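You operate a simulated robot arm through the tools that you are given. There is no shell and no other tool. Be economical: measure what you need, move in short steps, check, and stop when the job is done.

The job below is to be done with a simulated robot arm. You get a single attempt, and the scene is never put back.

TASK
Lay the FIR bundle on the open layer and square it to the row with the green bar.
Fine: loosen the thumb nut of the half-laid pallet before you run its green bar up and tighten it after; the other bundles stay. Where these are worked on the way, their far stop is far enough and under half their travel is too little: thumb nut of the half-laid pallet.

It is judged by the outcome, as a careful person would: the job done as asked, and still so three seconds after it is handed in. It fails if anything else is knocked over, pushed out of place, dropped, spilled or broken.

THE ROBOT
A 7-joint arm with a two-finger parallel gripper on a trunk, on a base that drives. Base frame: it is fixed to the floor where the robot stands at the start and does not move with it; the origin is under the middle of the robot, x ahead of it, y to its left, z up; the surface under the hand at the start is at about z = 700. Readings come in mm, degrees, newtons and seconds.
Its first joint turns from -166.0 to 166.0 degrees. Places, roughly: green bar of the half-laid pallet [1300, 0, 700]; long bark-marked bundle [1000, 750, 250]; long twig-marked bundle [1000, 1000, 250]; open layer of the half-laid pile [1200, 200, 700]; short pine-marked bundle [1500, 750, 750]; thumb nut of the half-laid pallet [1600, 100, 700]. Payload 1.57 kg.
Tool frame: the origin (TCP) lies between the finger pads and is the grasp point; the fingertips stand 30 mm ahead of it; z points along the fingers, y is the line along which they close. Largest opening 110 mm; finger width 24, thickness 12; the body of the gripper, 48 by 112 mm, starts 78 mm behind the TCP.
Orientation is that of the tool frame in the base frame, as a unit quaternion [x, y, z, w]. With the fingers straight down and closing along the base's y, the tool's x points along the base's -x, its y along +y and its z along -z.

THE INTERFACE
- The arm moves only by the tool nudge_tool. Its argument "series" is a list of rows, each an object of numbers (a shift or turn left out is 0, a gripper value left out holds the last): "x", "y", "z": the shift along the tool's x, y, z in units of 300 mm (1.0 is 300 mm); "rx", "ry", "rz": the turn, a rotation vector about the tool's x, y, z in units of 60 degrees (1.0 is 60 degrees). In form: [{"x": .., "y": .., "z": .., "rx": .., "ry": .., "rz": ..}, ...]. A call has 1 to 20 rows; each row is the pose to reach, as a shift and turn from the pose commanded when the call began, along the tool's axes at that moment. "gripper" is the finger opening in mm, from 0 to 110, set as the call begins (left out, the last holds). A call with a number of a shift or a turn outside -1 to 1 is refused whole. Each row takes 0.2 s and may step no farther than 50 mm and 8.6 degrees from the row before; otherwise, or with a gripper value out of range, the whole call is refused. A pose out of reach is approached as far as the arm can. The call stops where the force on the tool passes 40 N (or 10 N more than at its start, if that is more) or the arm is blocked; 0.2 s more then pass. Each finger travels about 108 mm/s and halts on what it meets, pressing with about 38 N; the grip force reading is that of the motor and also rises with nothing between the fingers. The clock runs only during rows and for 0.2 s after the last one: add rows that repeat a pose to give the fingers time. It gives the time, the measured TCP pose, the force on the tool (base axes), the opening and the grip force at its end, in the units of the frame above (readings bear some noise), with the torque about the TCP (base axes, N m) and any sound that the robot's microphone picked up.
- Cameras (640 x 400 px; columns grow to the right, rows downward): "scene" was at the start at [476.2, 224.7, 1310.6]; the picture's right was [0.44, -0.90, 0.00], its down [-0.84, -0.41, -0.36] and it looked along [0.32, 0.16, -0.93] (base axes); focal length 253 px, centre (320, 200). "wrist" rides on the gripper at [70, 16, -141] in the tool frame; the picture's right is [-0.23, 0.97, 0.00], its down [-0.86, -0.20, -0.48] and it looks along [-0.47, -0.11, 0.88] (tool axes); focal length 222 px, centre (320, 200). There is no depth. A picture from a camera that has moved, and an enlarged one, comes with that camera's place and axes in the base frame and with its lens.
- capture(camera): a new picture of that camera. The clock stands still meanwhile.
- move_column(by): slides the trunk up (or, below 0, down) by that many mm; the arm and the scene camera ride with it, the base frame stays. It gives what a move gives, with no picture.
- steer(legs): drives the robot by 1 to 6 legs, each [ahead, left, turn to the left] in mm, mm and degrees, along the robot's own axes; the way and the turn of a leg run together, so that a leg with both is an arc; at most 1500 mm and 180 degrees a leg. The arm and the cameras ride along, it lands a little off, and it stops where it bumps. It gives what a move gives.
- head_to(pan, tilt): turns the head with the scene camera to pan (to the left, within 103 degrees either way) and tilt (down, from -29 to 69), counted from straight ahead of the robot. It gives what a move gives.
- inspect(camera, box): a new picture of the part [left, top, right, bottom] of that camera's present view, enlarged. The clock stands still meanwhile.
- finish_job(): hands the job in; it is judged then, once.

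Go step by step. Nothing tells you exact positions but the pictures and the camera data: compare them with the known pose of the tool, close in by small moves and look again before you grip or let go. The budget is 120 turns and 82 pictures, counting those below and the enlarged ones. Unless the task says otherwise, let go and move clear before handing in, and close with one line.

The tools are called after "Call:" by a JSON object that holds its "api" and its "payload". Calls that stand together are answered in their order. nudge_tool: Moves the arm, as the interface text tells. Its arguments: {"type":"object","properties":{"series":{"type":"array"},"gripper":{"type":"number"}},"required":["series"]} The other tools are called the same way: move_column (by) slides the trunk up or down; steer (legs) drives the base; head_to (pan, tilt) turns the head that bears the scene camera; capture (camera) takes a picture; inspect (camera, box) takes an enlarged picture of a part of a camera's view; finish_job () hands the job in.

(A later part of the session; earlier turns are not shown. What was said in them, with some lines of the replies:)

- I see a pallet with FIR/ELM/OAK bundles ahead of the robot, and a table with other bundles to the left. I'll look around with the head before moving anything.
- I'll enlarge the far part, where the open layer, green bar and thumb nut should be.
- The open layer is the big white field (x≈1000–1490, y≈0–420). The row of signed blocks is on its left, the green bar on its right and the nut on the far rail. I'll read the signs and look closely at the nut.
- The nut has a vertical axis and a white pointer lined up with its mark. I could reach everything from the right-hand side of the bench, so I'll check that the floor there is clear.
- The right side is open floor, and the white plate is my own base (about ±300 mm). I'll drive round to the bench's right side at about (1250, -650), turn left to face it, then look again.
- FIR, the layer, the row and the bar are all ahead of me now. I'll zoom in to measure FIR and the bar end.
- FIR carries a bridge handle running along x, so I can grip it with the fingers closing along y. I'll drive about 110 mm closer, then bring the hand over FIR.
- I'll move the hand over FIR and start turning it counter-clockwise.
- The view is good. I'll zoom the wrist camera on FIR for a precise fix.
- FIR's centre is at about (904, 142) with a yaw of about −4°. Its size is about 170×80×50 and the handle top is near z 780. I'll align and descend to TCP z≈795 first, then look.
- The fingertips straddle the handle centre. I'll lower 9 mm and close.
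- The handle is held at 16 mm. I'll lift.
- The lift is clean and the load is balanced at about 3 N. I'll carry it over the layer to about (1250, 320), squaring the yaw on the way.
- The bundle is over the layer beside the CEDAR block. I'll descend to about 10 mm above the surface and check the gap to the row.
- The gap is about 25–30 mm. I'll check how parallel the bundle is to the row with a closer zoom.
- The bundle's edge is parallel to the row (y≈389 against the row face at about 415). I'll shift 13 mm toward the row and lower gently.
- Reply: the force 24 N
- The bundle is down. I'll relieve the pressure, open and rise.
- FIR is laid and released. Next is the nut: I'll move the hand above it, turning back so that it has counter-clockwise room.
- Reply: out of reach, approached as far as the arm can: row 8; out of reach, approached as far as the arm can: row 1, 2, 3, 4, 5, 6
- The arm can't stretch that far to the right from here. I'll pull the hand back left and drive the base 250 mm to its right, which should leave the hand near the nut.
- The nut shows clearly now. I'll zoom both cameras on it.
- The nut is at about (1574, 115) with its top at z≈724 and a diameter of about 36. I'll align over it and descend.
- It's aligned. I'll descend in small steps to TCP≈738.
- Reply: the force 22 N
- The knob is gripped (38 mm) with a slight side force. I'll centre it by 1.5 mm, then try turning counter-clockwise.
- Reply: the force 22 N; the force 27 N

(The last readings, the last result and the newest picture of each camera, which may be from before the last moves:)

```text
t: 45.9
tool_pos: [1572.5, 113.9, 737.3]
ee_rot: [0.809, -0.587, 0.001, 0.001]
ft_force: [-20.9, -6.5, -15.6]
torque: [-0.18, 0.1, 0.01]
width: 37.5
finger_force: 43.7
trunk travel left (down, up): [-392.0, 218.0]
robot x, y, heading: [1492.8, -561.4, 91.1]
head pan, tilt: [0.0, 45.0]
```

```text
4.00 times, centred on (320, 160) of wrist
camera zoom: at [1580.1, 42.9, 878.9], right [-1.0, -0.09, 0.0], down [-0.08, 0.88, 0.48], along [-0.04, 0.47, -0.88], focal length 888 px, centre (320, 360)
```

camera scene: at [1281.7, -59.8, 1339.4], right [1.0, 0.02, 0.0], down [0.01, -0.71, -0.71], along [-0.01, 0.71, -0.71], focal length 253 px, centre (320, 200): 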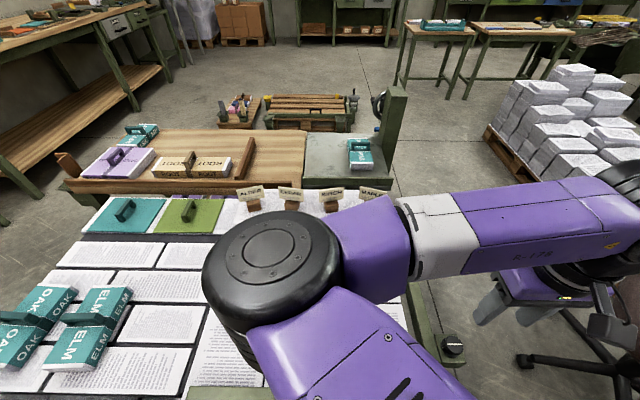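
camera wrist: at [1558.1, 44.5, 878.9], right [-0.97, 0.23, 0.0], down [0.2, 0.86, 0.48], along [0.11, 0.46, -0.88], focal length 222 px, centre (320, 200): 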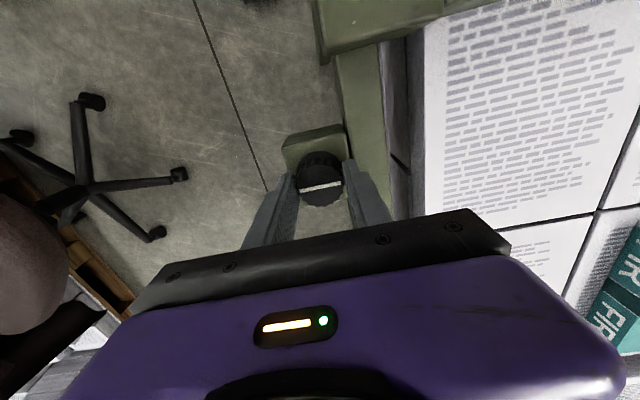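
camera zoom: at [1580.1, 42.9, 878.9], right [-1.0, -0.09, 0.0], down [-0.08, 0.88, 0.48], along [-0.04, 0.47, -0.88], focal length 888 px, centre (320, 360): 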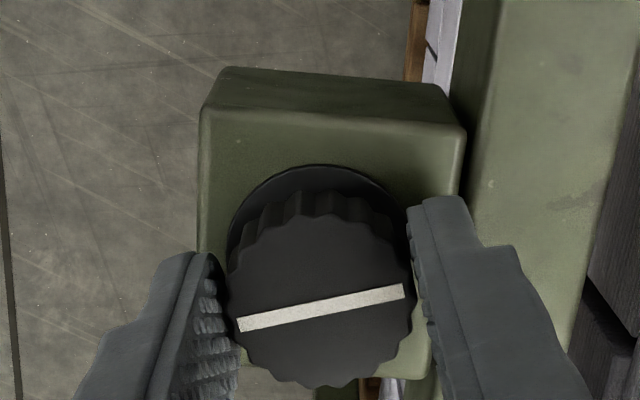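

The knob follows freely counter-clockwise. I'll continue.

Call:
{"api": "nudge_tool", "payload": {"series": [{"rz": -0.13}, {"rz": -0.26}, {"rz": -0.39}, {"rz": -0.52}, {"rz": -0.65}, {"rz": -0.78}, {"rz": -0.9}]}}

Call:
{"api": "inspect", "payload": {"camera": "wrist", "box": [240, 110, 400, 210]}}

```text
t: 47.5
tool_pos: [1574.2, 114.6, 737.9]
ee_rot: [0.988, -0.155, -0.001, 0.001]
ft_force: [-19.9, -11.2, -4.3]
torque: [-0.49, -0.59, 0.0]
width: 37.6
finger_force: 44.1
trunk travel left (down, up): [-392.0, 218.0]
robot x, y, heading: [1488.3, -561.9, 90.8]
head pan, tilt: [0.0, 45.0]
```

```text
4.00 times, centred on (320, 160) of wrist
camera zoom: at [1635.5, 77.5, 878.8], right [-0.52, -0.86, 0.0], down [-0.75, 0.45, 0.48], along [-0.41, 0.24, -0.88], focal length 888 px, centre (320, 360)
```

zoom: 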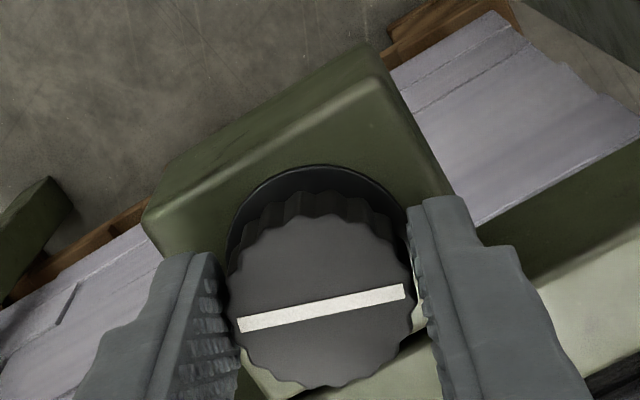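

72° turned with no stop yet. I'll keep going, watching the torque.

Call:
{"api": "nudge_tool", "payload": {"series": [{"rz": -0.13}, {"rz": -0.26}, {"rz": -0.39}, {"rz": -0.5}]}}

Call:
{"api": "nudge_tool", "payload": {"series": [{"rz": -0.1}, {"rz": -0.2}, {"rz": -0.3}]}}

Call:
{"api": "inspect", "payload": {"camera": "wrist", "box": [240, 110, 400, 210]}}

```text
t: 48.5
tool_pos: [1576.9, 114.7, 737.8]
ee_rot: [0.995, 0.104, 0.002, 0.001]
ft_force: [3.1, 5.1, -6.2]
torque: [0.35, -0.28, -0.83]
width: 37.4
finger_force: 43.2
trunk travel left (down, up): [-392.0, 218.0]
robot x, y, heading: [1492.7, -562.2, 91.1]
head pan, tilt: [0.0, 45.0]
```

```text
t: 49.3
tool_pos: [1575.2, 114.3, 737.6]
ee_rot: [0.966, 0.26, 0.0, 0.001]
ft_force: [-0.9, 5.1, 3.2]
torque: [0.17, 0.17, -0.48]
width: 37.4
finger_force: 43.4
trunk travel left (down, up): [-392.0, 218.0]
robot x, y, heading: [1492.6, -562.0, 91.1]
head pan, tilt: [0.0, 45.0]
```

```text
4.00 times, centred on (320, 160) of wrist
camera zoom: at [1642.6, 135.2, 878.8], right [0.29, -0.96, 0.0], down [-0.84, -0.26, 0.48], along [-0.46, -0.14, -0.88], focal length 888 px, centre (320, 360)
```

zoom: 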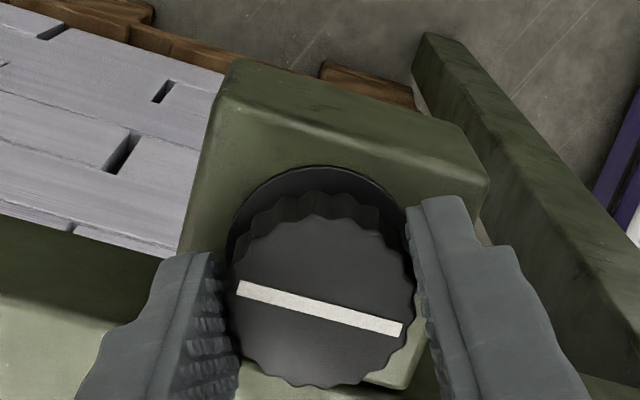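

The knob hit its stop at about 90–95° and the fingers then slipped on it, so the nut is loosened. I'll release and rise.

Call:
{"api": "nudge_tool", "payload": {"series": [{"z": 0}, {"z": 0}, {"z": 0}], "gripper": 60}}

Call:
{"api": "nudge_tool", "payload": {"series": [{"z": -0.1}, {"z": -0.25}, {"z": -0.4}, {"z": -0.55}]}}

Call:
{"api": "capture", "payload": {"camera": "wrist"}}

Call:
{"api": "capture", "payload": {"camera": "scene"}}

```text
t: 50.1
tool_pos: [1574.7, 113.6, 738.0]
ee_rot: [0.966, 0.259, 0.0, 0.001]
ft_force: [0.3, 0.5, 0.5]
torque: [-0.02, -0.01, 0.05]
width: 59.8
finger_force: 0.0
trunk travel left (down, up): [-392.0, 218.0]
robot x, y, heading: [1489.8, -564.0, 90.9]
head pan, tilt: [0.0, 45.0]
```

```text
t: 51.1
tool_pos: [1528.7, 165.6, 840.6]
ee_rot: [0.968, 0.253, 0.005, 0.002]
ft_force: [0.2, 0.4, 0.3]
torque: [0.01, 0.03, 0.01]
width: 60.2
finger_force: 0.0
out of reach, approached as far as the arm can: row 2, 3, 4
trunk travel left (down, up): [-392.0, 218.0]
robot x, y, heading: [1494.8, -561.9, 90.9]
head pan, tilt: [0.0, 45.0]
```

```text
40 pictures are left
camera wrist: at [1595.9, 185.3, 982.9], right [0.28, -0.96, 0.0], down [-0.85, -0.24, 0.47], along [-0.45, -0.13, -0.88], focal length 222 px, centre (320, 200)
```

wrist: 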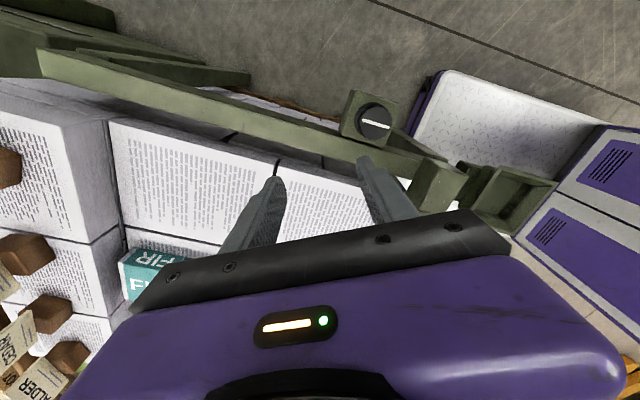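

```text
39 pictures are left
camera scene: at [1282.0, -59.7, 1339.4], right [1.0, 0.02, 0.0], down [0.01, -0.71, -0.71], along [-0.01, 0.71, -0.71], focal length 253 px, centre (320, 200)
```

scene: 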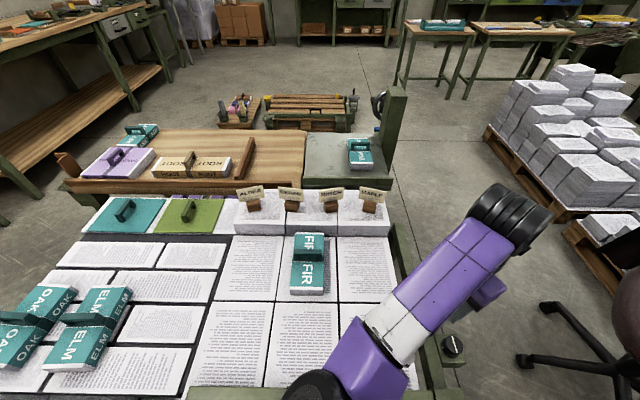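

The nut has turned about 90° and nothing else moved. I'll swing the hand back over the green bar's handle and unwind the wrist.

Call:
{"api": "nudge_tool", "payload": {"series": [{"x": -0.1, "y": 0.02, "z": -0.02, "rz": 0.07}, {"x": -0.22, "y": 0.045, "z": -0.05, "rz": 0.14}, {"x": -0.34, "y": 0.07, "z": -0.07, "rz": 0.21}, {"x": -0.46, "y": 0.1, "z": -0.1, "rz": 0.28}, {"x": -0.58, "y": 0.13, "z": -0.1, "rz": 0.35}, {"x": -0.7, "y": 0.15, "z": -0.1, "rz": 0.42}, {"x": -0.832, "y": 0.177, "z": -0.1, "rz": 0.49}]}}

Call:
{"api": "capture", "payload": {"camera": "wrist"}}

Call:
{"api": "capture", "payload": {"camera": "scene"}}

```text
t: 52.7
tool_pos: [1338.0, -9.5, 869.1]
ee_rot: [1.0, 0.004, -0.001, 0.002]
ft_force: [-0.1, 0.0, 0.1]
torque: [-0.01, 0.02, 0.01]
width: 59.9
finger_force: 0.1
trunk travel left (down, up): [-392.0, 218.0]
robot x, y, heading: [1492.5, -562.0, 91.0]
head pan, tilt: [0.0, 45.0]
```

```text
38 pictures are left
camera wrist: at [1407.6, -24.2, 1011.4], right [-0.22, -0.98, 0.0], down [-0.86, 0.19, 0.48], along [-0.47, 0.1, -0.88], focal length 222 px, centre (320, 200)
```

wrist: 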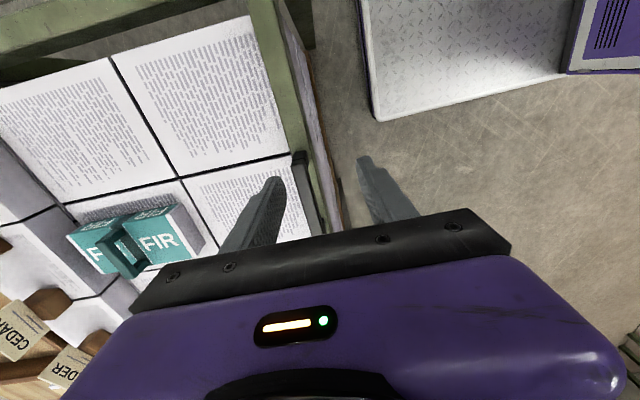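

```text
37 pictures are left
camera scene: at [1282.0, -59.3, 1339.3], right [1.0, 0.02, 0.0], down [0.01, -0.71, -0.71], along [-0.01, 0.71, -0.71], focal length 253 px, centre (320, 200)
```

scene: 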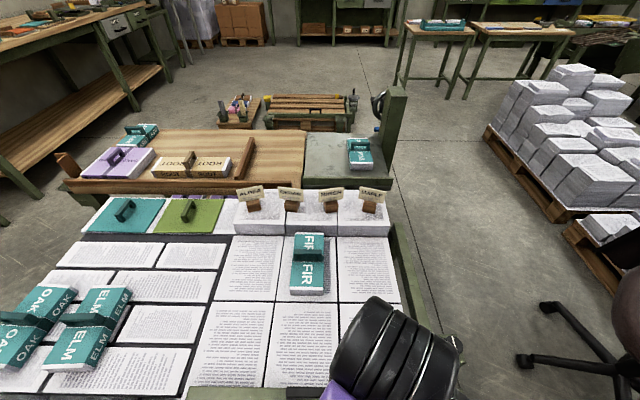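

I'll tilt the head down to see the bar and its handle directly.

Call:
{"api": "head_to", "payload": {"pan": -5, "tilt": 68}}

Call:
{"api": "capture", "payload": {"camera": "scene"}}

Call:
{"api": "inspect", "payload": {"camera": "wrist", "box": [230, 110, 390, 240]}}

```text
t: 53.5
tool_pos: [1338.2, -9.4, 870.3]
ee_rot: [1.0, 0.006, 0.0, 0.001]
ft_force: [0.2, 0.7, 0.4]
torque: [0.02, 0.0, 0.03]
width: 60.0
finger_force: 0.1
trunk travel left (down, up): [-392.0, 218.0]
robot x, y, heading: [1489.2, -562.6, 91.1]
head pan, tilt: [-5.0, 68.0]
```

```text
36 pictures are left
camera scene: at [1287.0, -84.3, 1311.4], right [1.0, -0.07, 0.0], down [-0.06, -0.92, -0.38], along [0.03, 0.37, -0.93], focal length 253 px, centre (320, 200)
```

scene: 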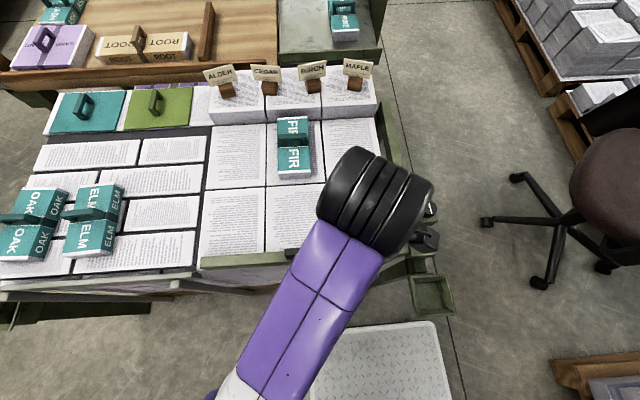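

```text
3.08 times, centred on (310, 175) of wrist
camera zoom: at [1407.7, -23.8, 1011.5], right [-0.22, -0.98, 0.0], down [-0.86, 0.19, 0.48], along [-0.47, 0.1, -0.88], focal length 684 px, centre (351, 277)
```

zoom: 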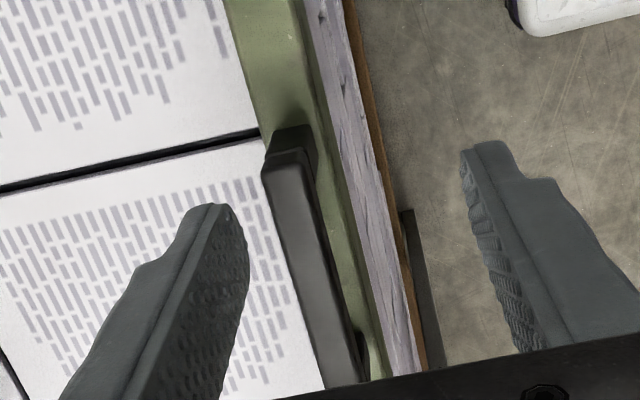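

The handle is a bridge on top of the green bar, centred near (1273, 21). I'll move above it.

Call:
{"api": "nudge_tool", "payload": {"series": [{"x": -0.08, "y": -0.04, "z": 0.05}, {"x": -0.16, "y": -0.07, "z": 0.1}, {"x": -0.217, "y": -0.1, "z": 0.167}, {"x": -0.217, "y": -0.1, "z": 0.167, "rz": 0.01}]}}

Call:
{"api": "inspect", "payload": {"camera": "wrist", "box": [230, 110, 390, 240]}}

Call:
{"api": "inspect", "payload": {"camera": "scene", "box": [230, 200, 390, 300]}}

```text
t: 54.5
tool_pos: [1273.0, 22.3, 818.3]
ee_rot: [1.0, -0.001, -0.001, 0.001]
ft_force: [0.1, -1.4, -0.4]
torque: [-0.01, 0.04, 0.02]
width: 59.9
finger_force: 0.2
trunk travel left (down, up): [-392.0, 218.0]
robot x, y, heading: [1492.9, -562.9, 91.2]
head pan, tilt: [-5.0, 68.0]
```

```text
3.08 times, centred on (310, 175) of wrist
camera zoom: at [1342.1, 5.5, 960.5], right [-0.23, -0.97, 0.0], down [-0.86, 0.2, 0.48], along [-0.47, 0.11, -0.88], focal length 684 px, centre (351, 277)
```

zoom: 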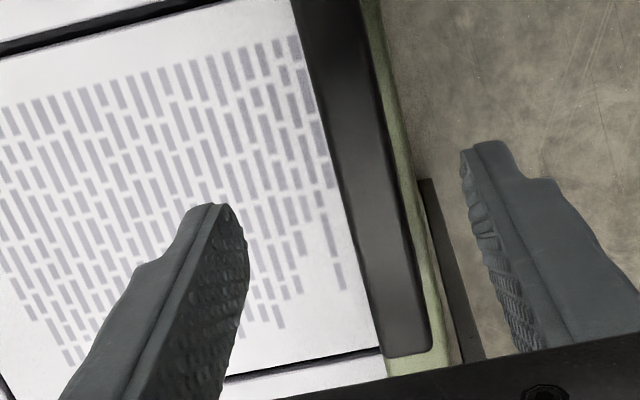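

```text
4.00 times, centred on (310, 250) of scene
camera zoom: at [1287.1, -84.3, 1311.3], right [1.0, -0.07, 0.0], down [-0.06, -0.93, -0.37], along [0.03, 0.37, -0.93], focal length 1013 px, centre (360, 0)
```

zoom: 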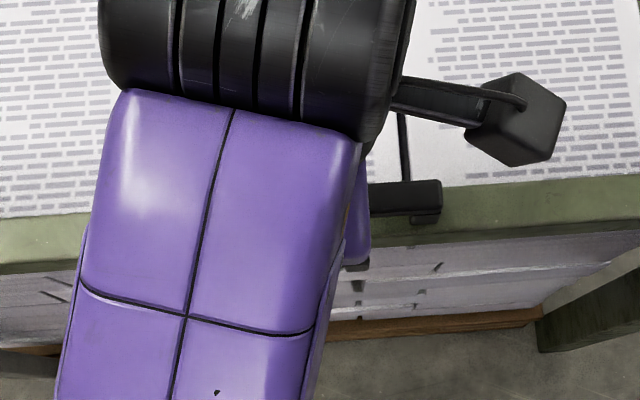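

It's centred on the handle. I'll descend carefully.

Call:
{"api": "nudge_tool", "payload": {"series": [{"z": 0.06}, {"z": 0.11}, {"z": 0.14}, {"z": 0.165}]}}

Call:
{"api": "capture", "payload": {"camera": "wrist"}}

```text
t: 55.5
tool_pos: [1271.8, 20.8, 770.7]
ee_rot: [1.0, 0.001, 0.0, 0.001]
ft_force: [1.0, -0.6, -0.7]
torque: [0.04, 0.0, -0.03]
width: 60.1
finger_force: 0.2
trunk travel left (down, up): [-392.0, 218.0]
robot x, y, heading: [1491.4, -566.0, 91.0]
head pan, tilt: [-5.0, 68.0]
```

```text
32 pictures are left
camera wrist: at [1341.6, 5.4, 912.1], right [-0.23, -0.97, 0.0], down [-0.86, 0.2, 0.48], along [-0.47, 0.11, -0.88], focal length 222 px, centre (320, 200)
```

wrist: 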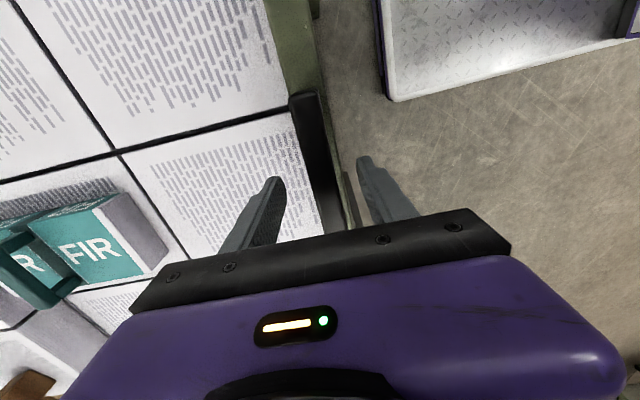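

Call:
{"api": "inspect", "payload": {"camera": "wrist", "box": [230, 80, 390, 220]}}

```text
2.86 times, centred on (310, 150) of wrist
camera zoom: at [1341.6, 5.4, 912.1], right [-0.23, -0.97, 0.0], down [-0.86, 0.2, 0.48], along [-0.47, 0.11, -0.88], focal length 635 px, centre (349, 343)
```

zoom: 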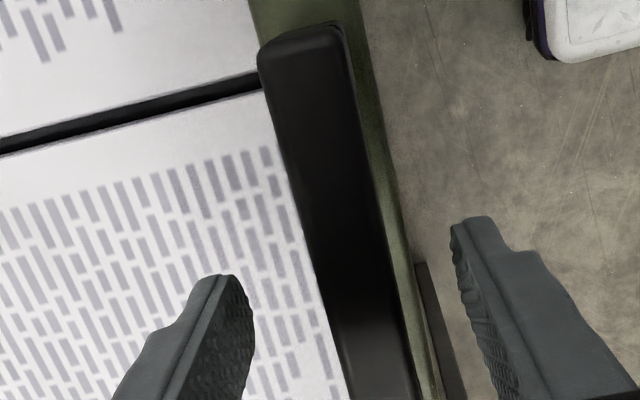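

Call:
{"api": "nudge_tool", "payload": {"series": [{"z": 0.013}, {"z": 0.027}, {"z": 0.027}]}}

Call:
{"api": "nudge_tool", "payload": {"series": [{"z": 0}, {"z": 0}, {"z": 0}, {"z": 0}], "gripper": 0}}

Call:
{"api": "inspect", "payload": {"camera": "wrist", "box": [230, 80, 390, 220]}}

```text
t: 56.4
tool_pos: [1270.7, 21.2, 762.0]
ee_rot: [1.0, 0.0, 0.0, 0.002]
ft_force: [0.5, 0.8, 0.2]
torque: [-0.02, 0.0, 0.02]
width: 60.2
finger_force: 0.0
trunk travel left (down, up): [-392.0, 218.0]
robot x, y, heading: [1493.2, -563.6, 91.0]
head pan, tilt: [-5.0, 68.0]
```

```text
t: 57.4
tool_pos: [1271.2, 22.0, 761.3]
ee_rot: [1.0, 0.0, 0.0, 0.001]
ft_force: [0.0, 3.2, -2.3]
torque: [0.55, -0.05, 0.71]
width: 25.6
finger_force: 37.3
trunk travel left (down, up): [-392.0, 218.0]
robot x, y, heading: [1487.1, -560.6, 91.0]
head pan, tilt: [-5.0, 68.0]
```

```text
2.86 times, centred on (310, 150) of wrist
camera zoom: at [1341.2, 5.6, 903.8], right [-0.23, -0.97, 0.0], down [-0.86, 0.2, 0.48], along [-0.47, 0.11, -0.88], focal length 635 px, centre (349, 343)
```

zoom: 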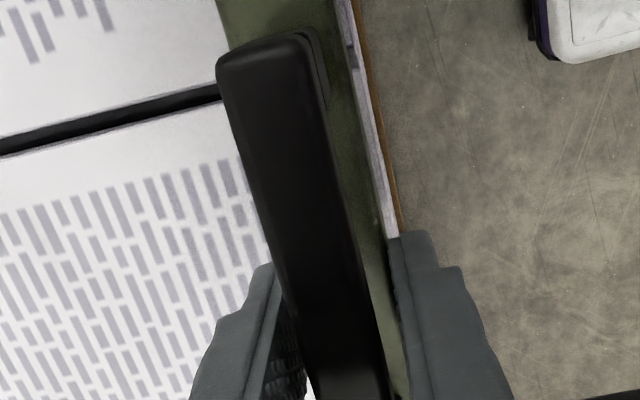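

The bar slides freely, so the nut is loose. Gripped here, though, my inner finger would end up between the bar and FIR. I'll let go and push the bar from its outer side with closed fingers.

Call:
{"api": "nudge_tool", "payload": {"series": [{"z": 0}, {"z": 0}, {"z": 0}], "gripper": 60}}

Call:
{"api": "nudge_tool", "payload": {"series": [{"z": -0.06}, {"z": -0.15}, {"z": -0.22}, {"y": 0.08, "z": -0.22}, {"y": 0.17, "z": -0.22}]}}

Call:
{"api": "nudge_tool", "payload": {"series": [{"z": 0}, {"z": 0}, {"z": 0}], "gripper": 0}}

Call:
{"api": "capture", "payload": {"camera": "wrist"}}

```text
t: 58.1
tool_pos: [1271.7, 21.1, 762.4]
ee_rot: [1.0, 0.0, 0.0, 0.001]
ft_force: [0.5, 0.4, 0.5]
torque: [0.02, 0.01, 0.02]
width: 60.0
finger_force: 0.0
trunk travel left (down, up): [-392.0, 218.0]
robot x, y, heading: [1491.5, -564.0, 91.2]
head pan, tilt: [-5.0, 68.0]
```

```text
t: 59.4
tool_pos: [1271.9, -29.2, 830.0]
ee_rot: [1.0, -0.001, 0.0, 0.0]
ft_force: [-1.1, 0.1, 0.3]
torque: [-0.03, 0.0, -0.01]
width: 59.9
finger_force: 0.0
trunk travel left (down, up): [-392.0, 218.0]
robot x, y, heading: [1491.2, -564.5, 91.2]
head pan, tilt: [-5.0, 68.0]
```

```text
t: 60.1
tool_pos: [1273.1, -28.5, 829.7]
ee_rot: [1.0, 0.0, 0.001, 0.001]
ft_force: [-0.3, 0.3, -0.9]
torque: [-0.04, -0.01, -0.01]
width: 0.0
finger_force: 21.2
trunk travel left (down, up): [-392.0, 218.0]
robot x, y, heading: [1494.3, -564.7, 91.3]
head pan, tilt: [-5.0, 68.0]
```

```text
29 pictures are left
camera wrist: at [1341.8, -44.6, 971.3], right [-0.23, -0.97, 0.0], down [-0.86, 0.2, 0.48], along [-0.47, 0.11, -0.88], focal length 222 px, centre (320, 200)
```

wrist: 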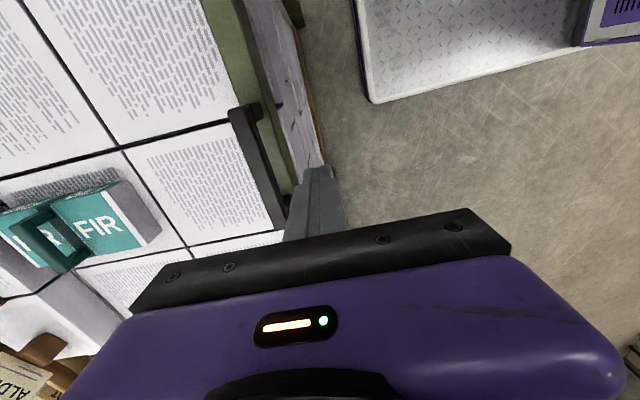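

I'll descend on the outside of the bar and start pushing toward +y.

Call:
{"api": "nudge_tool", "payload": {"series": [{"z": 0.1}, {"z": 0.2}, {"z": 0.27}, {"y": -0.06, "z": 0.27}, {"y": -0.12, "z": 0.27}, {"y": -0.18, "z": 0.27}]}}

Call:
{"api": "capture", "payload": {"camera": "wrist"}}

Call:
{"api": "inspect", "payload": {"camera": "scene", "box": [180, 100, 440, 262]}}

```text
t: 61.5
tool_pos: [1274.5, 25.5, 746.9]
ee_rot: [1.0, -0.001, 0.001, 0.002]
ft_force: [-0.2, 0.5, 0.6]
torque: [0.02, 0.02, 0.0]
width: 0.1
finger_force: 21.5
trunk travel left (down, up): [-392.0, 218.0]
robot x, y, heading: [1493.1, -565.2, 90.8]
head pan, tilt: [-5.0, 68.0]
```

```text
28 pictures are left
camera wrist: at [1342.6, 9.0, 888.8], right [-0.23, -0.97, 0.0], down [-0.86, 0.2, 0.48], along [-0.47, 0.11, -0.88], focal length 222 px, centre (320, 200)
```

wrist: 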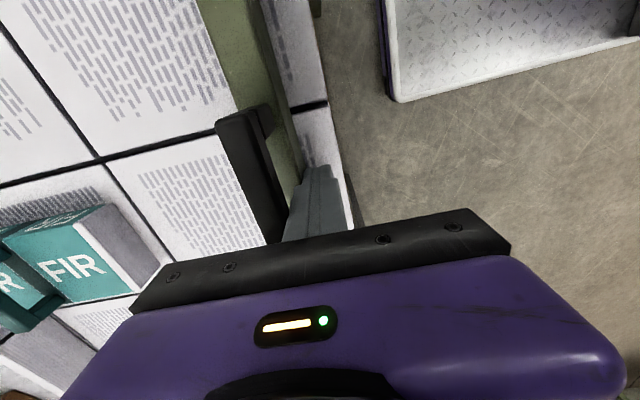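

```text
2.46 times, centred on (310, 181) of scene
camera zoom: at [1287.1, -84.5, 1311.3], right [1.0, -0.07, 0.0], down [-0.06, -0.93, -0.37], along [0.03, 0.37, -0.93], focal length 624 px, centre (345, 247)
```

zoom: 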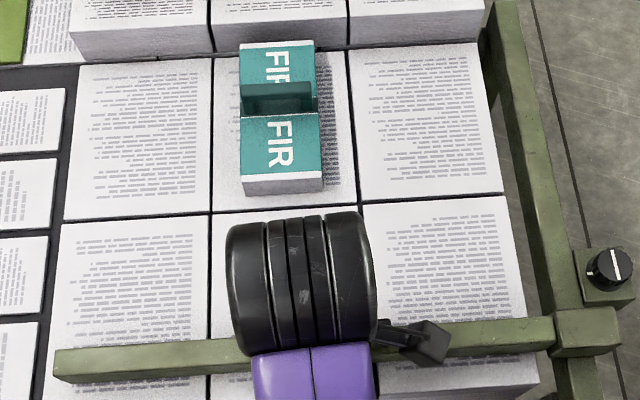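

The bar moves with the push. I'll run it up further, stopping before it reaches FIR.

Call:
{"api": "nudge_tool", "payload": {"series": [{"y": -0.05}, {"y": -0.1}, {"y": -0.15}, {"y": -0.2}, {"y": -0.25}, {"y": -0.3}, {"y": -0.35}, {"y": -0.4}, {"y": -0.44}, {"y": -0.47}]}}

Call:
{"api": "inspect", "payload": {"camera": "scene", "box": [180, 100, 440, 262]}}

Call:
{"api": "capture", "payload": {"camera": "wrist"}}

```text
t: 63.8
tool_pos: [1271.1, 166.9, 746.9]
ee_rot: [1.0, 0.0, 0.001, 0.001]
ft_force: [1.0, -0.9, 0.0]
torque: [-0.03, 0.0, 0.0]
width: 0.2
finger_force: 21.3
trunk travel left (down, up): [-392.0, 218.0]
robot x, y, heading: [1493.6, -564.9, 91.1]
head pan, tilt: [-5.0, 68.0]
```

```text
2.46 times, centred on (310, 181) of scene
camera zoom: at [1287.1, -84.4, 1311.3], right [1.0, -0.07, 0.0], down [-0.06, -0.93, -0.37], along [0.03, 0.37, -0.93], focal length 624 px, centre (345, 247)
```

zoom: 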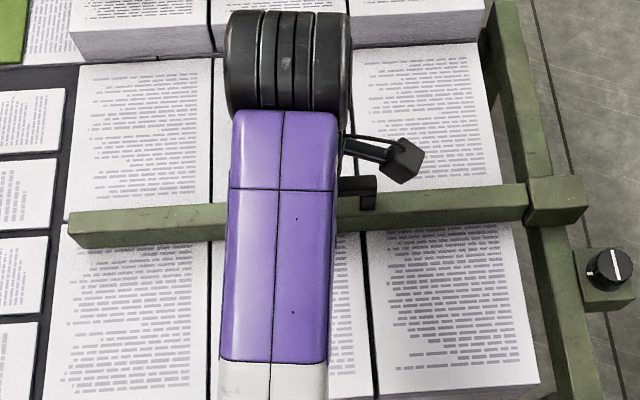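

```text
25 pictures are left
camera wrist: at [1341.6, 149.9, 888.0], right [-0.23, -0.97, 0.0], down [-0.86, 0.2, 0.48], along [-0.47, 0.11, -0.88], focal length 222 px, centre (320, 200)
```

wrist: 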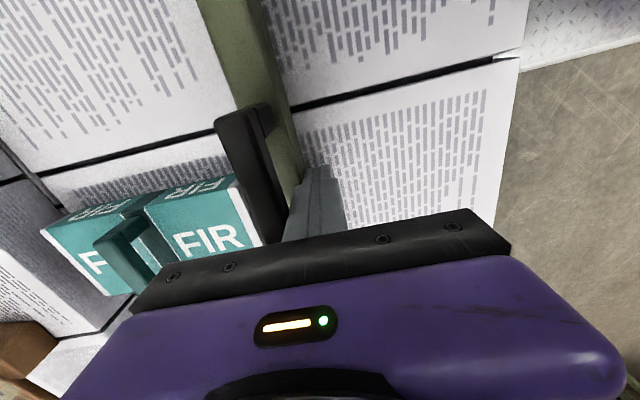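

The bar is close to FIR. I'll continue in small steps.

Call:
{"api": "nudge_tool", "payload": {"series": [{"y": -0.02}, {"y": -0.04}, {"y": -0.06}, {"y": -0.075}, {"y": -0.09}]}}

Call:
{"api": "inspect", "payload": {"camera": "wrist", "box": [0, 80, 360, 300]}}

```text
t: 65.0
tool_pos: [1272.7, 193.1, 746.7]
ee_rot: [1.0, -0.001, 0.0, 0.0]
ft_force: [2.1, -4.0, 2.9]
torque: [0.06, 0.01, 0.01]
width: 0.0
finger_force: 21.2
trunk travel left (down, up): [-392.0, 218.0]
robot x, y, heading: [1489.4, -562.3, 91.2]
head pan, tilt: [-5.0, 68.0]
```

```text
1.78 times, centred on (180, 190) of wrist
camera zoom: at [1341.5, 176.7, 888.2], right [-0.23, -0.97, 0.0], down [-0.86, 0.2, 0.48], along [-0.47, 0.11, -0.88], focal length 395 px, centre (569, 218)
```

zoom: 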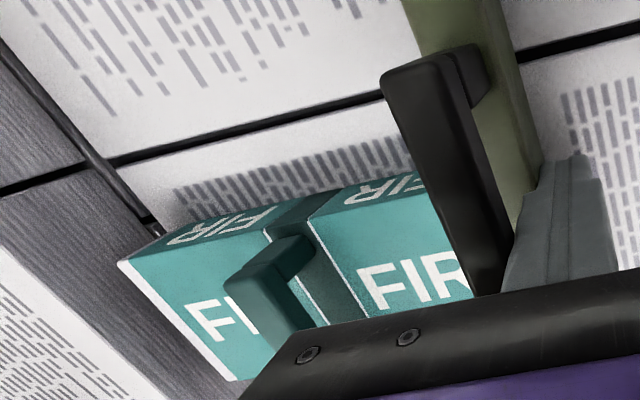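

Light contact (−4 N), with about 10 mm of gap left to the row. I'll push on gently.

Call:
{"api": "nudge_tool", "payload": {"series": [{"y": -0.007}, {"y": -0.013}, {"y": -0.02}, {"y": -0.02}]}}

Call:
{"api": "nudge_tool", "payload": {"series": [{"y": -0.005}, {"y": -0.01}, {"y": -0.01}]}}

Call:
{"api": "inspect", "payload": {"camera": "wrist", "box": [0, 120, 260, 280]}}

```text
t: 66.0
tool_pos: [1271.4, 197.8, 745.6]
ee_rot: [1.0, 0.0, 0.0, 0.001]
ft_force: [1.1, -2.1, -0.8]
torque: [-0.04, -0.02, 0.03]
width: 0.1
finger_force: 21.4
trunk travel left (down, up): [-392.0, 218.0]
robot x, y, heading: [1491.2, -563.7, 91.4]
head pan, tilt: [-5.0, 68.0]
```

```text
t: 66.8
tool_pos: [1271.1, 201.5, 747.4]
ee_rot: [1.0, 0.001, 0.0, 0.001]
ft_force: [-0.3, -3.4, -3.3]
torque: [-0.01, 0.0, 0.05]
width: 0.0
finger_force: 21.7
trunk travel left (down, up): [-392.0, 218.0]
robot x, y, heading: [1492.1, -564.9, 91.1]
head pan, tilt: [-5.0, 68.0]
```

```text
2.46 times, centred on (130, 200) of wrist
camera zoom: at [1341.4, 185.2, 888.6], right [-0.23, -0.97, 0.0], down [-0.86, 0.2, 0.48], along [-0.47, 0.11, -0.88], focal length 547 px, centre (788, 200)
```

zoom: 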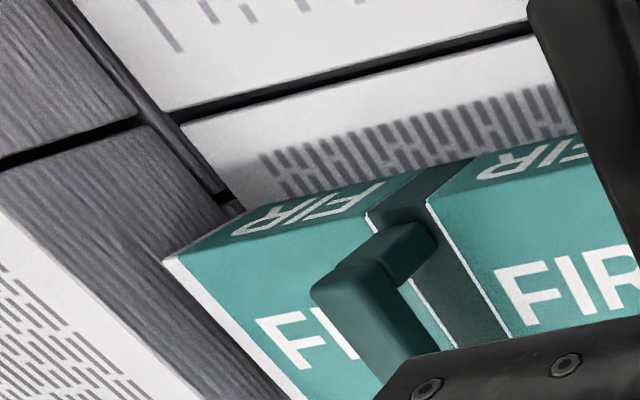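

A small gap remains, so I'll continue.

Call:
{"api": "nudge_tool", "payload": {"series": [{"y": -0.005}, {"y": -0.01}, {"y": -0.01}]}}

Call:
{"api": "nudge_tool", "payload": {"series": [{"y": -0.005}, {"y": -0.01}, {"y": -0.01}]}}

Call:
{"api": "nudge_tool", "payload": {"series": [{"y": -0.004}, {"y": -0.007}, {"y": -0.007}]}}

Call:
{"api": "inspect", "payload": {"camera": "wrist", "box": [0, 120, 260, 280]}}

```text
t: 67.5
tool_pos: [1272.5, 205.1, 746.5]
ee_rot: [1.0, 0.0, 0.0, 0.001]
ft_force: [-1.0, -4.2, 1.5]
torque: [0.0, 0.03, 0.06]
width: 0.0
finger_force: 21.5
trunk travel left (down, up): [-392.0, 218.0]
robot x, y, heading: [1494.6, -562.0, 91.3]
head pan, tilt: [-5.0, 68.0]
```

```text
t: 68.3
tool_pos: [1271.3, 206.5, 747.1]
ee_rot: [1.0, 0.0, 0.0, 0.002]
ft_force: [0.9, -5.0, -1.5]
torque: [-0.01, 0.0, 0.05]
width: 0.2
finger_force: 21.3
trunk travel left (down, up): [-392.0, 218.0]
robot x, y, heading: [1491.8, -559.1, 90.9]
head pan, tilt: [-5.0, 68.0]
```

```text
t: 69.2
tool_pos: [1271.8, 207.2, 746.3]
ee_rot: [1.0, 0.0, 0.001, 0.003]
ft_force: [5.5, -35.8, 9.1]
torque: [0.76, 0.12, 0.38]
width: 0.0
finger_force: 21.3
trunk travel left (down, up): [-392.0, 218.0]
robot x, y, heading: [1492.5, -564.7, 90.9]
head pan, tilt: [-5.0, 68.0]
```

```text
2.46 times, centred on (130, 200) of wrist
camera zoom: at [1341.1, 192.2, 888.7], right [-0.23, -0.97, 0.01], down [-0.86, 0.2, 0.48], along [-0.47, 0.1, -0.88], focal length 547 px, centre (788, 200)
```

zoom: 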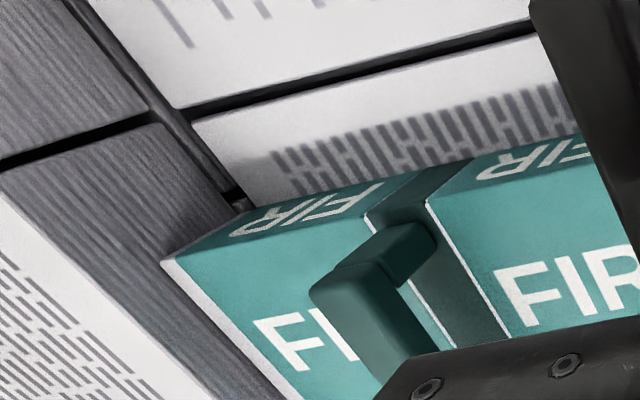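

FIR is now pressed against the row (force jumped to 36 N at TCP y 207, which matches contact). I'll back off, rise and check.

Call:
{"api": "nudge_tool", "payload": {"series": [{"y": 0.004}, {"y": 0.03}, {"y": 0.1}, {"y": 0.2}, {"y": 0.2, "z": -0.1}, {"y": 0.2, "z": -0.2}, {"y": 0.2, "z": -0.3}]}}

Call:
{"api": "nudge_tool", "payload": {"series": [{"y": 0.1, "z": -0.05}, {"y": 0.22, "z": -0.1}, {"y": 0.35, "z": -0.1}, {"y": 0.5, "z": -0.1}]}}

Call:
{"api": "capture", "payload": {"camera": "scene"}}

Call:
{"api": "inspect", "payload": {"camera": "scene", "box": [200, 50, 400, 175]}}

```text
t: 70.8
tool_pos: [1272.1, 149.8, 837.8]
ee_rot: [1.0, 0.0, 0.0, 0.002]
ft_force: [0.8, -0.2, 0.5]
torque: [-0.01, 0.0, 0.01]
width: 0.0
finger_force: 21.0
trunk travel left (down, up): [-392.0, 218.0]
robot x, y, heading: [1494.3, -564.4, 91.1]
head pan, tilt: [-5.0, 68.0]
```

```text
t: 71.8
tool_pos: [1270.9, 1.0, 868.4]
ee_rot: [1.0, -0.002, 0.0, 0.002]
ft_force: [-0.6, 0.7, -0.1]
torque: [-0.04, 0.02, 0.03]
width: 0.0
finger_force: 20.7
trunk travel left (down, up): [-392.0, 218.0]
robot x, y, heading: [1489.7, -562.2, 91.0]
head pan, tilt: [-5.0, 68.0]
```

```text
21 pictures are left
camera scene: at [1287.2, -83.8, 1311.2], right [1.0, -0.07, 0.0], down [-0.06, -0.93, -0.37], along [0.03, 0.37, -0.93], focal length 253 px, centre (320, 200)
```

scene: 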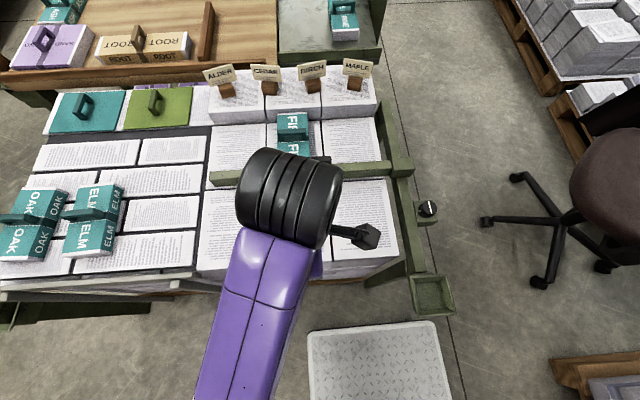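

```text
3.20 times, centred on (300, 112) of scene
camera zoom: at [1287.2, -83.8, 1311.2], right [1.0, -0.07, 0.0], down [-0.06, -0.93, -0.37], along [0.03, 0.37, -0.93], focal length 811 px, centre (384, 480)
```

zoom: 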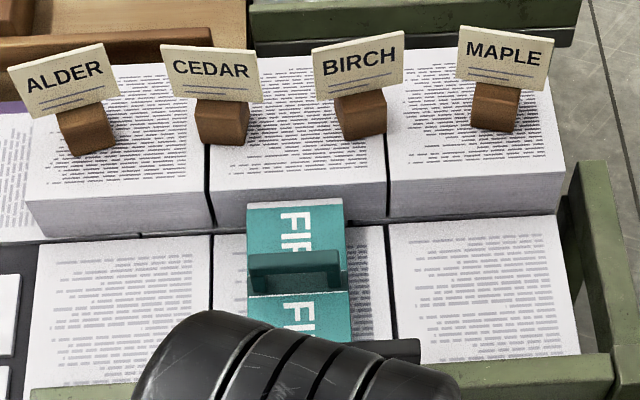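

FIR sits flush to the row and the row is undisturbed. Now I'll go back to the nut to tighten it.

Call:
{"api": "nudge_tool", "payload": {"series": [{"x": 0.12, "y": -0.05, "rz": 0.06}, {"x": 0.24, "y": -0.1, "rz": 0.12}, {"x": 0.36, "y": -0.15, "rz": 0.18}, {"x": 0.48, "y": -0.2, "rz": 0.24}, {"x": 0.6, "y": -0.25, "rz": 0.3}, {"x": 0.72, "y": -0.3, "rz": 0.36}, {"x": 0.84, "y": -0.34, "rz": 0.43}, {"x": 0.96, "y": -0.38, "rz": 0.5}], "gripper": 60}}

Call:
{"api": "capture", "payload": {"camera": "wrist"}}

Call:
{"api": "inspect", "payload": {"camera": "scene", "box": [190, 90, 350, 190]}}

```text
t: 73.5
tool_pos: [1558.2, 114.1, 867.7]
ee_rot: [0.966, -0.259, 0.0, 0.0]
ft_force: [-0.3, -0.7, -0.2]
torque: [0.01, -0.01, 0.0]
width: 60.0
finger_force: 0.0
trunk travel left (down, up): [-392.0, 218.0]
robot x, y, heading: [1491.7, -560.7, 91.2]
head pan, tilt: [-5.0, 68.0]
```

```text
19 pictures are left
camera wrist: at [1611.2, 64.6, 1009.3], right [-0.68, -0.73, 0.0], down [-0.64, 0.6, 0.48], along [-0.35, 0.33, -0.88], focal length 222 px, centre (320, 200)
```

wrist: 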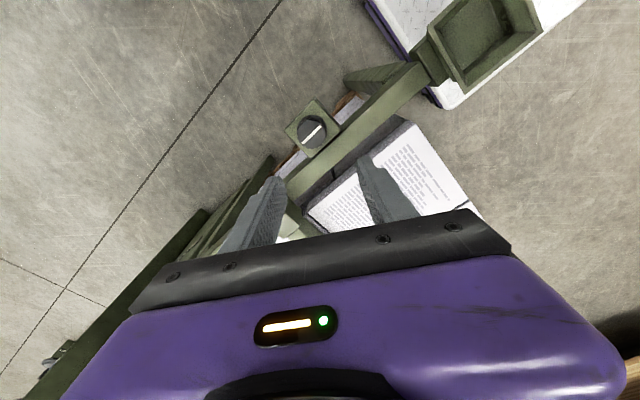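

```text
4.00 times, centred on (270, 140) of scene
camera zoom: at [1286.5, -84.6, 1311.3], right [1.0, -0.07, 0.0], down [-0.06, -0.93, -0.37], along [0.03, 0.37, -0.93], focal length 1013 px, centre (520, 440)
```

zoom: 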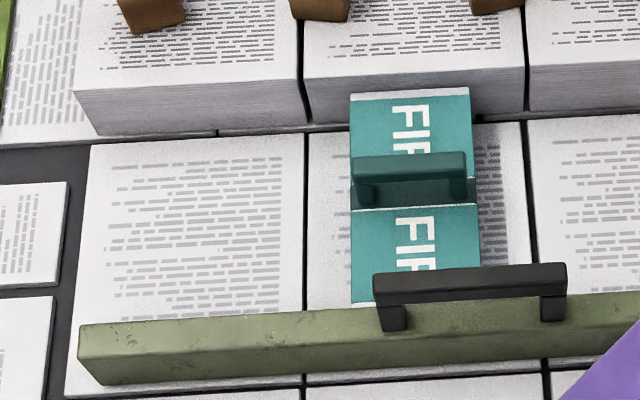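

The bar is flush with FIR. Now I'll descend onto the nut.

Call:
{"api": "nudge_tool", "payload": {"series": [{"x": 0.048, "y": -0.0275, "z": 0.12}, {"x": 0.048, "y": -0.0275, "z": 0.25}, {"x": 0.048, "y": -0.0275, "z": 0.35}]}}

Call:
{"api": "inspect", "payload": {"camera": "wrist", "box": [220, 90, 420, 215]}}

```text
t: 74.3
tool_pos: [1577.0, 114.8, 761.6]
ee_rot: [0.966, -0.259, 0.001, 0.001]
ft_force: [0.5, 0.8, -0.4]
torque: [-0.01, 0.02, 0.0]
width: 59.9
finger_force: 0.0
trunk travel left (down, up): [-392.0, 218.0]
robot x, y, heading: [1491.8, -565.4, 91.0]
head pan, tilt: [-5.0, 68.0]
```

```text
3.20 times, centred on (320, 152) of wrist
camera zoom: at [1629.2, 65.4, 903.4], right [-0.68, -0.73, 0.0], down [-0.64, 0.6, 0.48], along [-0.35, 0.33, -0.88], focal length 711 px, centre (320, 352)
```

zoom: 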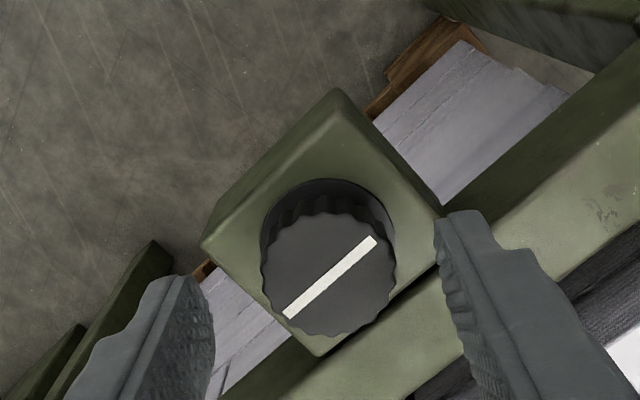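

Call:
{"api": "nudge_tool", "payload": {"series": [{"z": 0.03}, {"z": 0.06}, {"z": 0.085}]}}

Call:
{"api": "nudge_tool", "payload": {"series": [{"z": 0}, {"z": 0}, {"z": 0}, {"z": 0}], "gripper": 0}}

Call:
{"api": "nudge_tool", "payload": {"series": [{"rz": 0.12}, {"rz": 0.24}, {"rz": 0.36}, {"rz": 0.48}, {"rz": 0.6}, {"rz": 0.72}, {"rz": 0.84}, {"rz": 0.96}]}}

Call:
{"api": "inspect", "payload": {"camera": "wrist", "box": [240, 110, 400, 210]}}

```text
t: 75.2
tool_pos: [1576.7, 112.4, 736.0]
ee_rot: [0.966, -0.259, 0.001, 0.001]
ft_force: [-0.1, -0.2, 0.6]
torque: [-0.01, 0.02, 0.0]
width: 60.2
finger_force: 0.1
trunk travel left (down, up): [-392.0, 218.0]
robot x, y, heading: [1492.0, -564.4, 91.0]
head pan, tilt: [-5.0, 68.0]
```

```text
t: 76.2
tool_pos: [1575.3, 113.1, 735.6]
ee_rot: [0.966, -0.259, 0.0, 0.001]
ft_force: [-7.0, -15.5, -3.5]
torque: [0.13, 0.31, 0.02]
width: 37.5
finger_force: 43.4
trunk travel left (down, up): [-392.0, 218.0]
robot x, y, heading: [1494.9, -565.7, 91.3]
head pan, tilt: [-5.0, 68.0]
```

```text
t: 77.4
tool_pos: [1575.3, 111.6, 736.5]
ee_rot: [0.843, -0.538, 0.0, 0.005]
ft_force: [-3.2, -3.9, 0.2]
torque: [0.25, -0.21, 0.03]
width: 37.5
finger_force: 43.6
trunk travel left (down, up): [-392.0, 218.0]
robot x, y, heading: [1489.6, -565.1, 91.2]
head pan, tilt: [-5.0, 68.0]
stopped in row 6: the force on the tool passed its limit at 41 N (the readings are from after the stop); the commanded pose is now the measured one
```

```text
4.00 times, centred on (320, 160) of wrist
camera zoom: at [1590.5, 42.7, 878.6], right [-0.98, -0.2, 0.01], down [-0.18, 0.86, 0.47], along [-0.1, 0.46, -0.88], focal length 888 px, centre (320, 360)
```

zoom: 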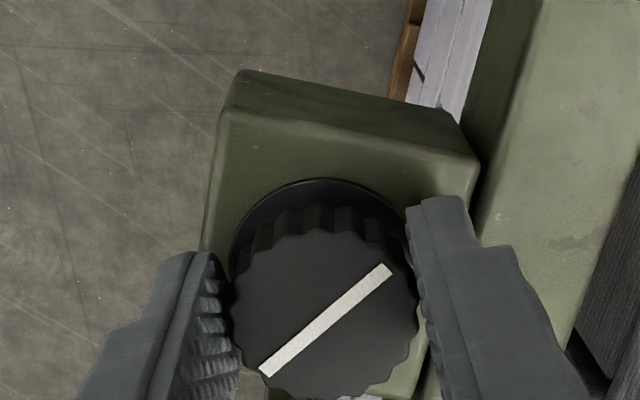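

Side load stopped it after about 35°, and the knob has followed. I'll continue more slowly.

Call:
{"api": "nudge_tool", "payload": {"series": [{"rz": 0.08}, {"rz": 0.16}, {"rz": 0.24}, {"rz": 0.32}, {"rz": 0.4}, {"rz": 0.48}, {"rz": 0.56}]}}

Call:
{"api": "nudge_tool", "payload": {"series": [{"rz": 0.08}, {"rz": 0.16}, {"rz": 0.24}, {"rz": 0.32}]}}

Call:
{"api": "inspect", "payload": {"camera": "wrist", "box": [240, 110, 400, 210]}}

```text
t: 79.0
tool_pos: [1573.7, 112.3, 737.0]
ee_rot: [-0.652, 0.758, -0.001, -0.006]
ft_force: [-24.3, -19.6, 4.6]
torque: [0.34, -0.23, 0.06]
width: 37.5
finger_force: 43.6
trunk travel left (down, up): [-392.0, 218.0]
robot x, y, heading: [1492.1, -561.1, 91.0]
head pan, tilt: [-5.0, 68.0]
```

```text
t: 80.0
tool_pos: [1573.0, 111.8, 736.4]
ee_rot: [-0.515, 0.857, -0.002, -0.007]
ft_force: [-26.2, -8.2, 4.7]
torque: [-0.65, 0.84, 0.04]
width: 37.3
finger_force: 43.8
trunk travel left (down, up): [-392.0, 218.0]
robot x, y, heading: [1488.0, -560.1, 91.0]
head pan, tilt: [-5.0, 68.0]
```

```text
4.00 times, centred on (320, 160) of wrist
camera zoom: at [1527.2, 59.3, 879.0], right [-0.75, 0.66, 0.0], down [0.58, 0.67, 0.47], along [0.31, 0.35, -0.88], focal length 888 px, centre (320, 360)
```

zoom: 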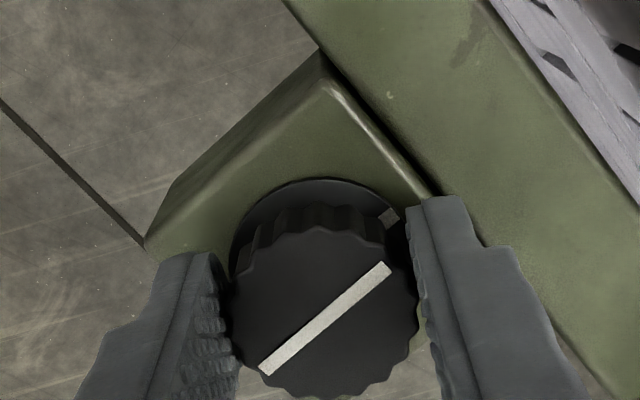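

The pointer is about 6° short of the original mark with no stop torque yet. I'll turn a bit more until the stop.

Call:
{"api": "nudge_tool", "payload": {"series": [{"rz": 0.06}, {"rz": 0.12}, {"rz": 0.18}, {"rz": 0.24}]}}

Call:
{"api": "inspect", "payload": {"camera": "wrist", "box": [240, 110, 400, 210]}}

```text
t: 81.0
tool_pos: [1573.4, 114.3, 735.9]
ee_rot: [-0.406, 0.914, -0.001, -0.004]
ft_force: [-25.4, 12.6, 1.1]
torque: [0.2, 0.33, 0.54]
width: 37.8
finger_force: 43.7
trunk travel left (down, up): [-392.0, 218.0]
robot x, y, heading: [1490.5, -560.6, 90.8]
head pan, tilt: [-5.0, 68.0]
```

```text
4.00 times, centred on (320, 160) of wrist
camera zoom: at [1515.7, 73.5, 878.5], right [-0.57, 0.82, 0.0], down [0.72, 0.5, 0.47], along [0.39, 0.27, -0.88], focal length 888 px, centre (320, 360)
```

zoom: 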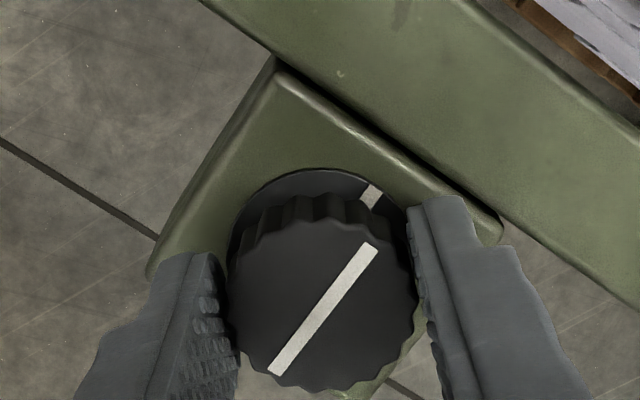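

The torque rose to 0.54 and the fingers now slip while the pointer stays put, aligned with its mark, so the nut is fully tight. I'll release and rise.

Call:
{"api": "nudge_tool", "payload": {"series": [{"z": 0}, {"z": 0}, {"z": 0}], "gripper": 60}}

Call:
{"api": "nudge_tool", "payload": {"series": [{"z": -0.1}, {"z": -0.2}, {"z": -0.3}, {"z": -0.4}]}}

Call:
{"api": "capture", "payload": {"camera": "scene"}}

Call:
{"api": "inspect", "payload": {"camera": "scene", "box": [190, 60, 350, 190]}}

Call:
{"api": "inspect", "payload": {"camera": "wrist", "box": [220, 80, 420, 205]}}

```text
t: 81.8
tool_pos: [1575.8, 112.5, 735.8]
ee_rot: [-0.404, 0.915, -0.003, -0.004]
ft_force: [1.0, -0.3, -0.5]
torque: [0.02, 0.01, 0.0]
width: 60.0
finger_force: 0.0
trunk travel left (down, up): [-392.0, 218.0]
robot x, y, heading: [1491.4, -562.6, 91.1]
head pan, tilt: [-5.0, 68.0]
```

```text
t: 82.8
tool_pos: [1574.3, 111.9, 857.9]
ee_rot: [-0.404, 0.915, -0.003, -0.005]
ft_force: [-0.3, 0.0, -0.1]
torque: [0.01, -0.02, -0.01]
width: 60.0
finger_force: 0.3
trunk travel left (down, up): [-392.0, 218.0]
robot x, y, heading: [1493.1, -563.8, 91.2]
head pan, tilt: [-5.0, 68.0]
```

```text
13 pictures are left
camera scene: at [1287.0, -84.4, 1311.2], right [1.0, -0.07, 0.0], down [-0.06, -0.93, -0.37], along [0.03, 0.37, -0.93], focal length 253 px, centre (320, 200)
```

scene: 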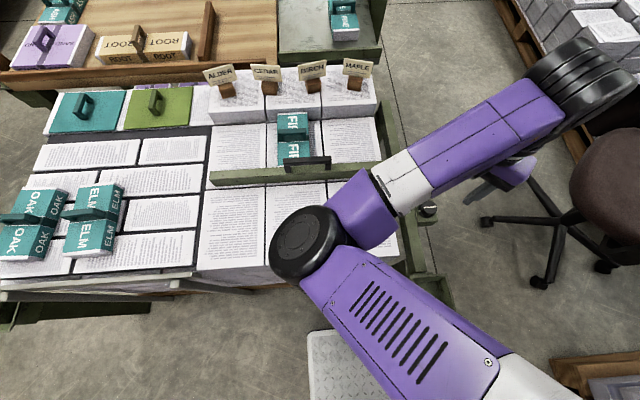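

```text
3.08 times, centred on (270, 125) of scene
camera zoom: at [1287.0, -84.4, 1311.2], right [1.0, -0.07, 0.0], down [-0.06, -0.93, -0.37], along [0.03, 0.37, -0.93], focal length 780 px, centre (474, 431)
```

zoom: 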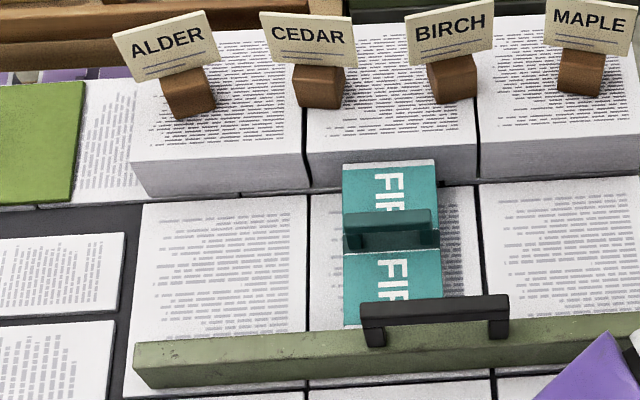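

```text
3.20 times, centred on (320, 142) of wrist
camera zoom: at [1516.6, 72.7, 999.0], right [-0.57, 0.82, 0.0], down [0.72, 0.5, 0.47], along [0.39, 0.26, -0.88], focal length 711 px, centre (320, 384)
```

zoom: 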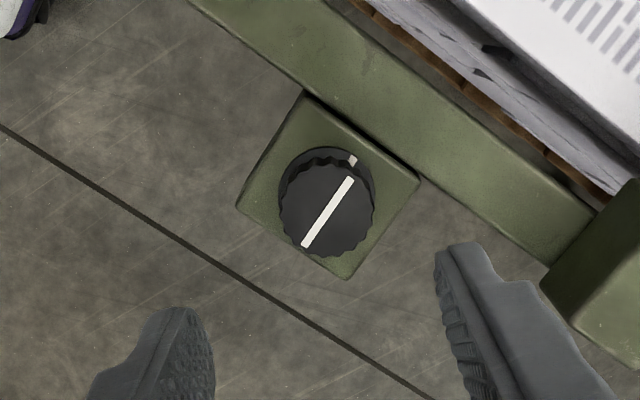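

FIR lies square between the row and the bar, the nut's pointer is back on its mark, and nothing else has moved. The hand is clear, so I'm handing in.

Call:
{"api": "finish_job", "payload": {}}

```text
The job is handed in.
```

The FIR bundle is on the open layer, pushed square against the row by the green bar; the thumb nut was loosened first and tightened to its stop afterwards, and the other bundles were not moved.
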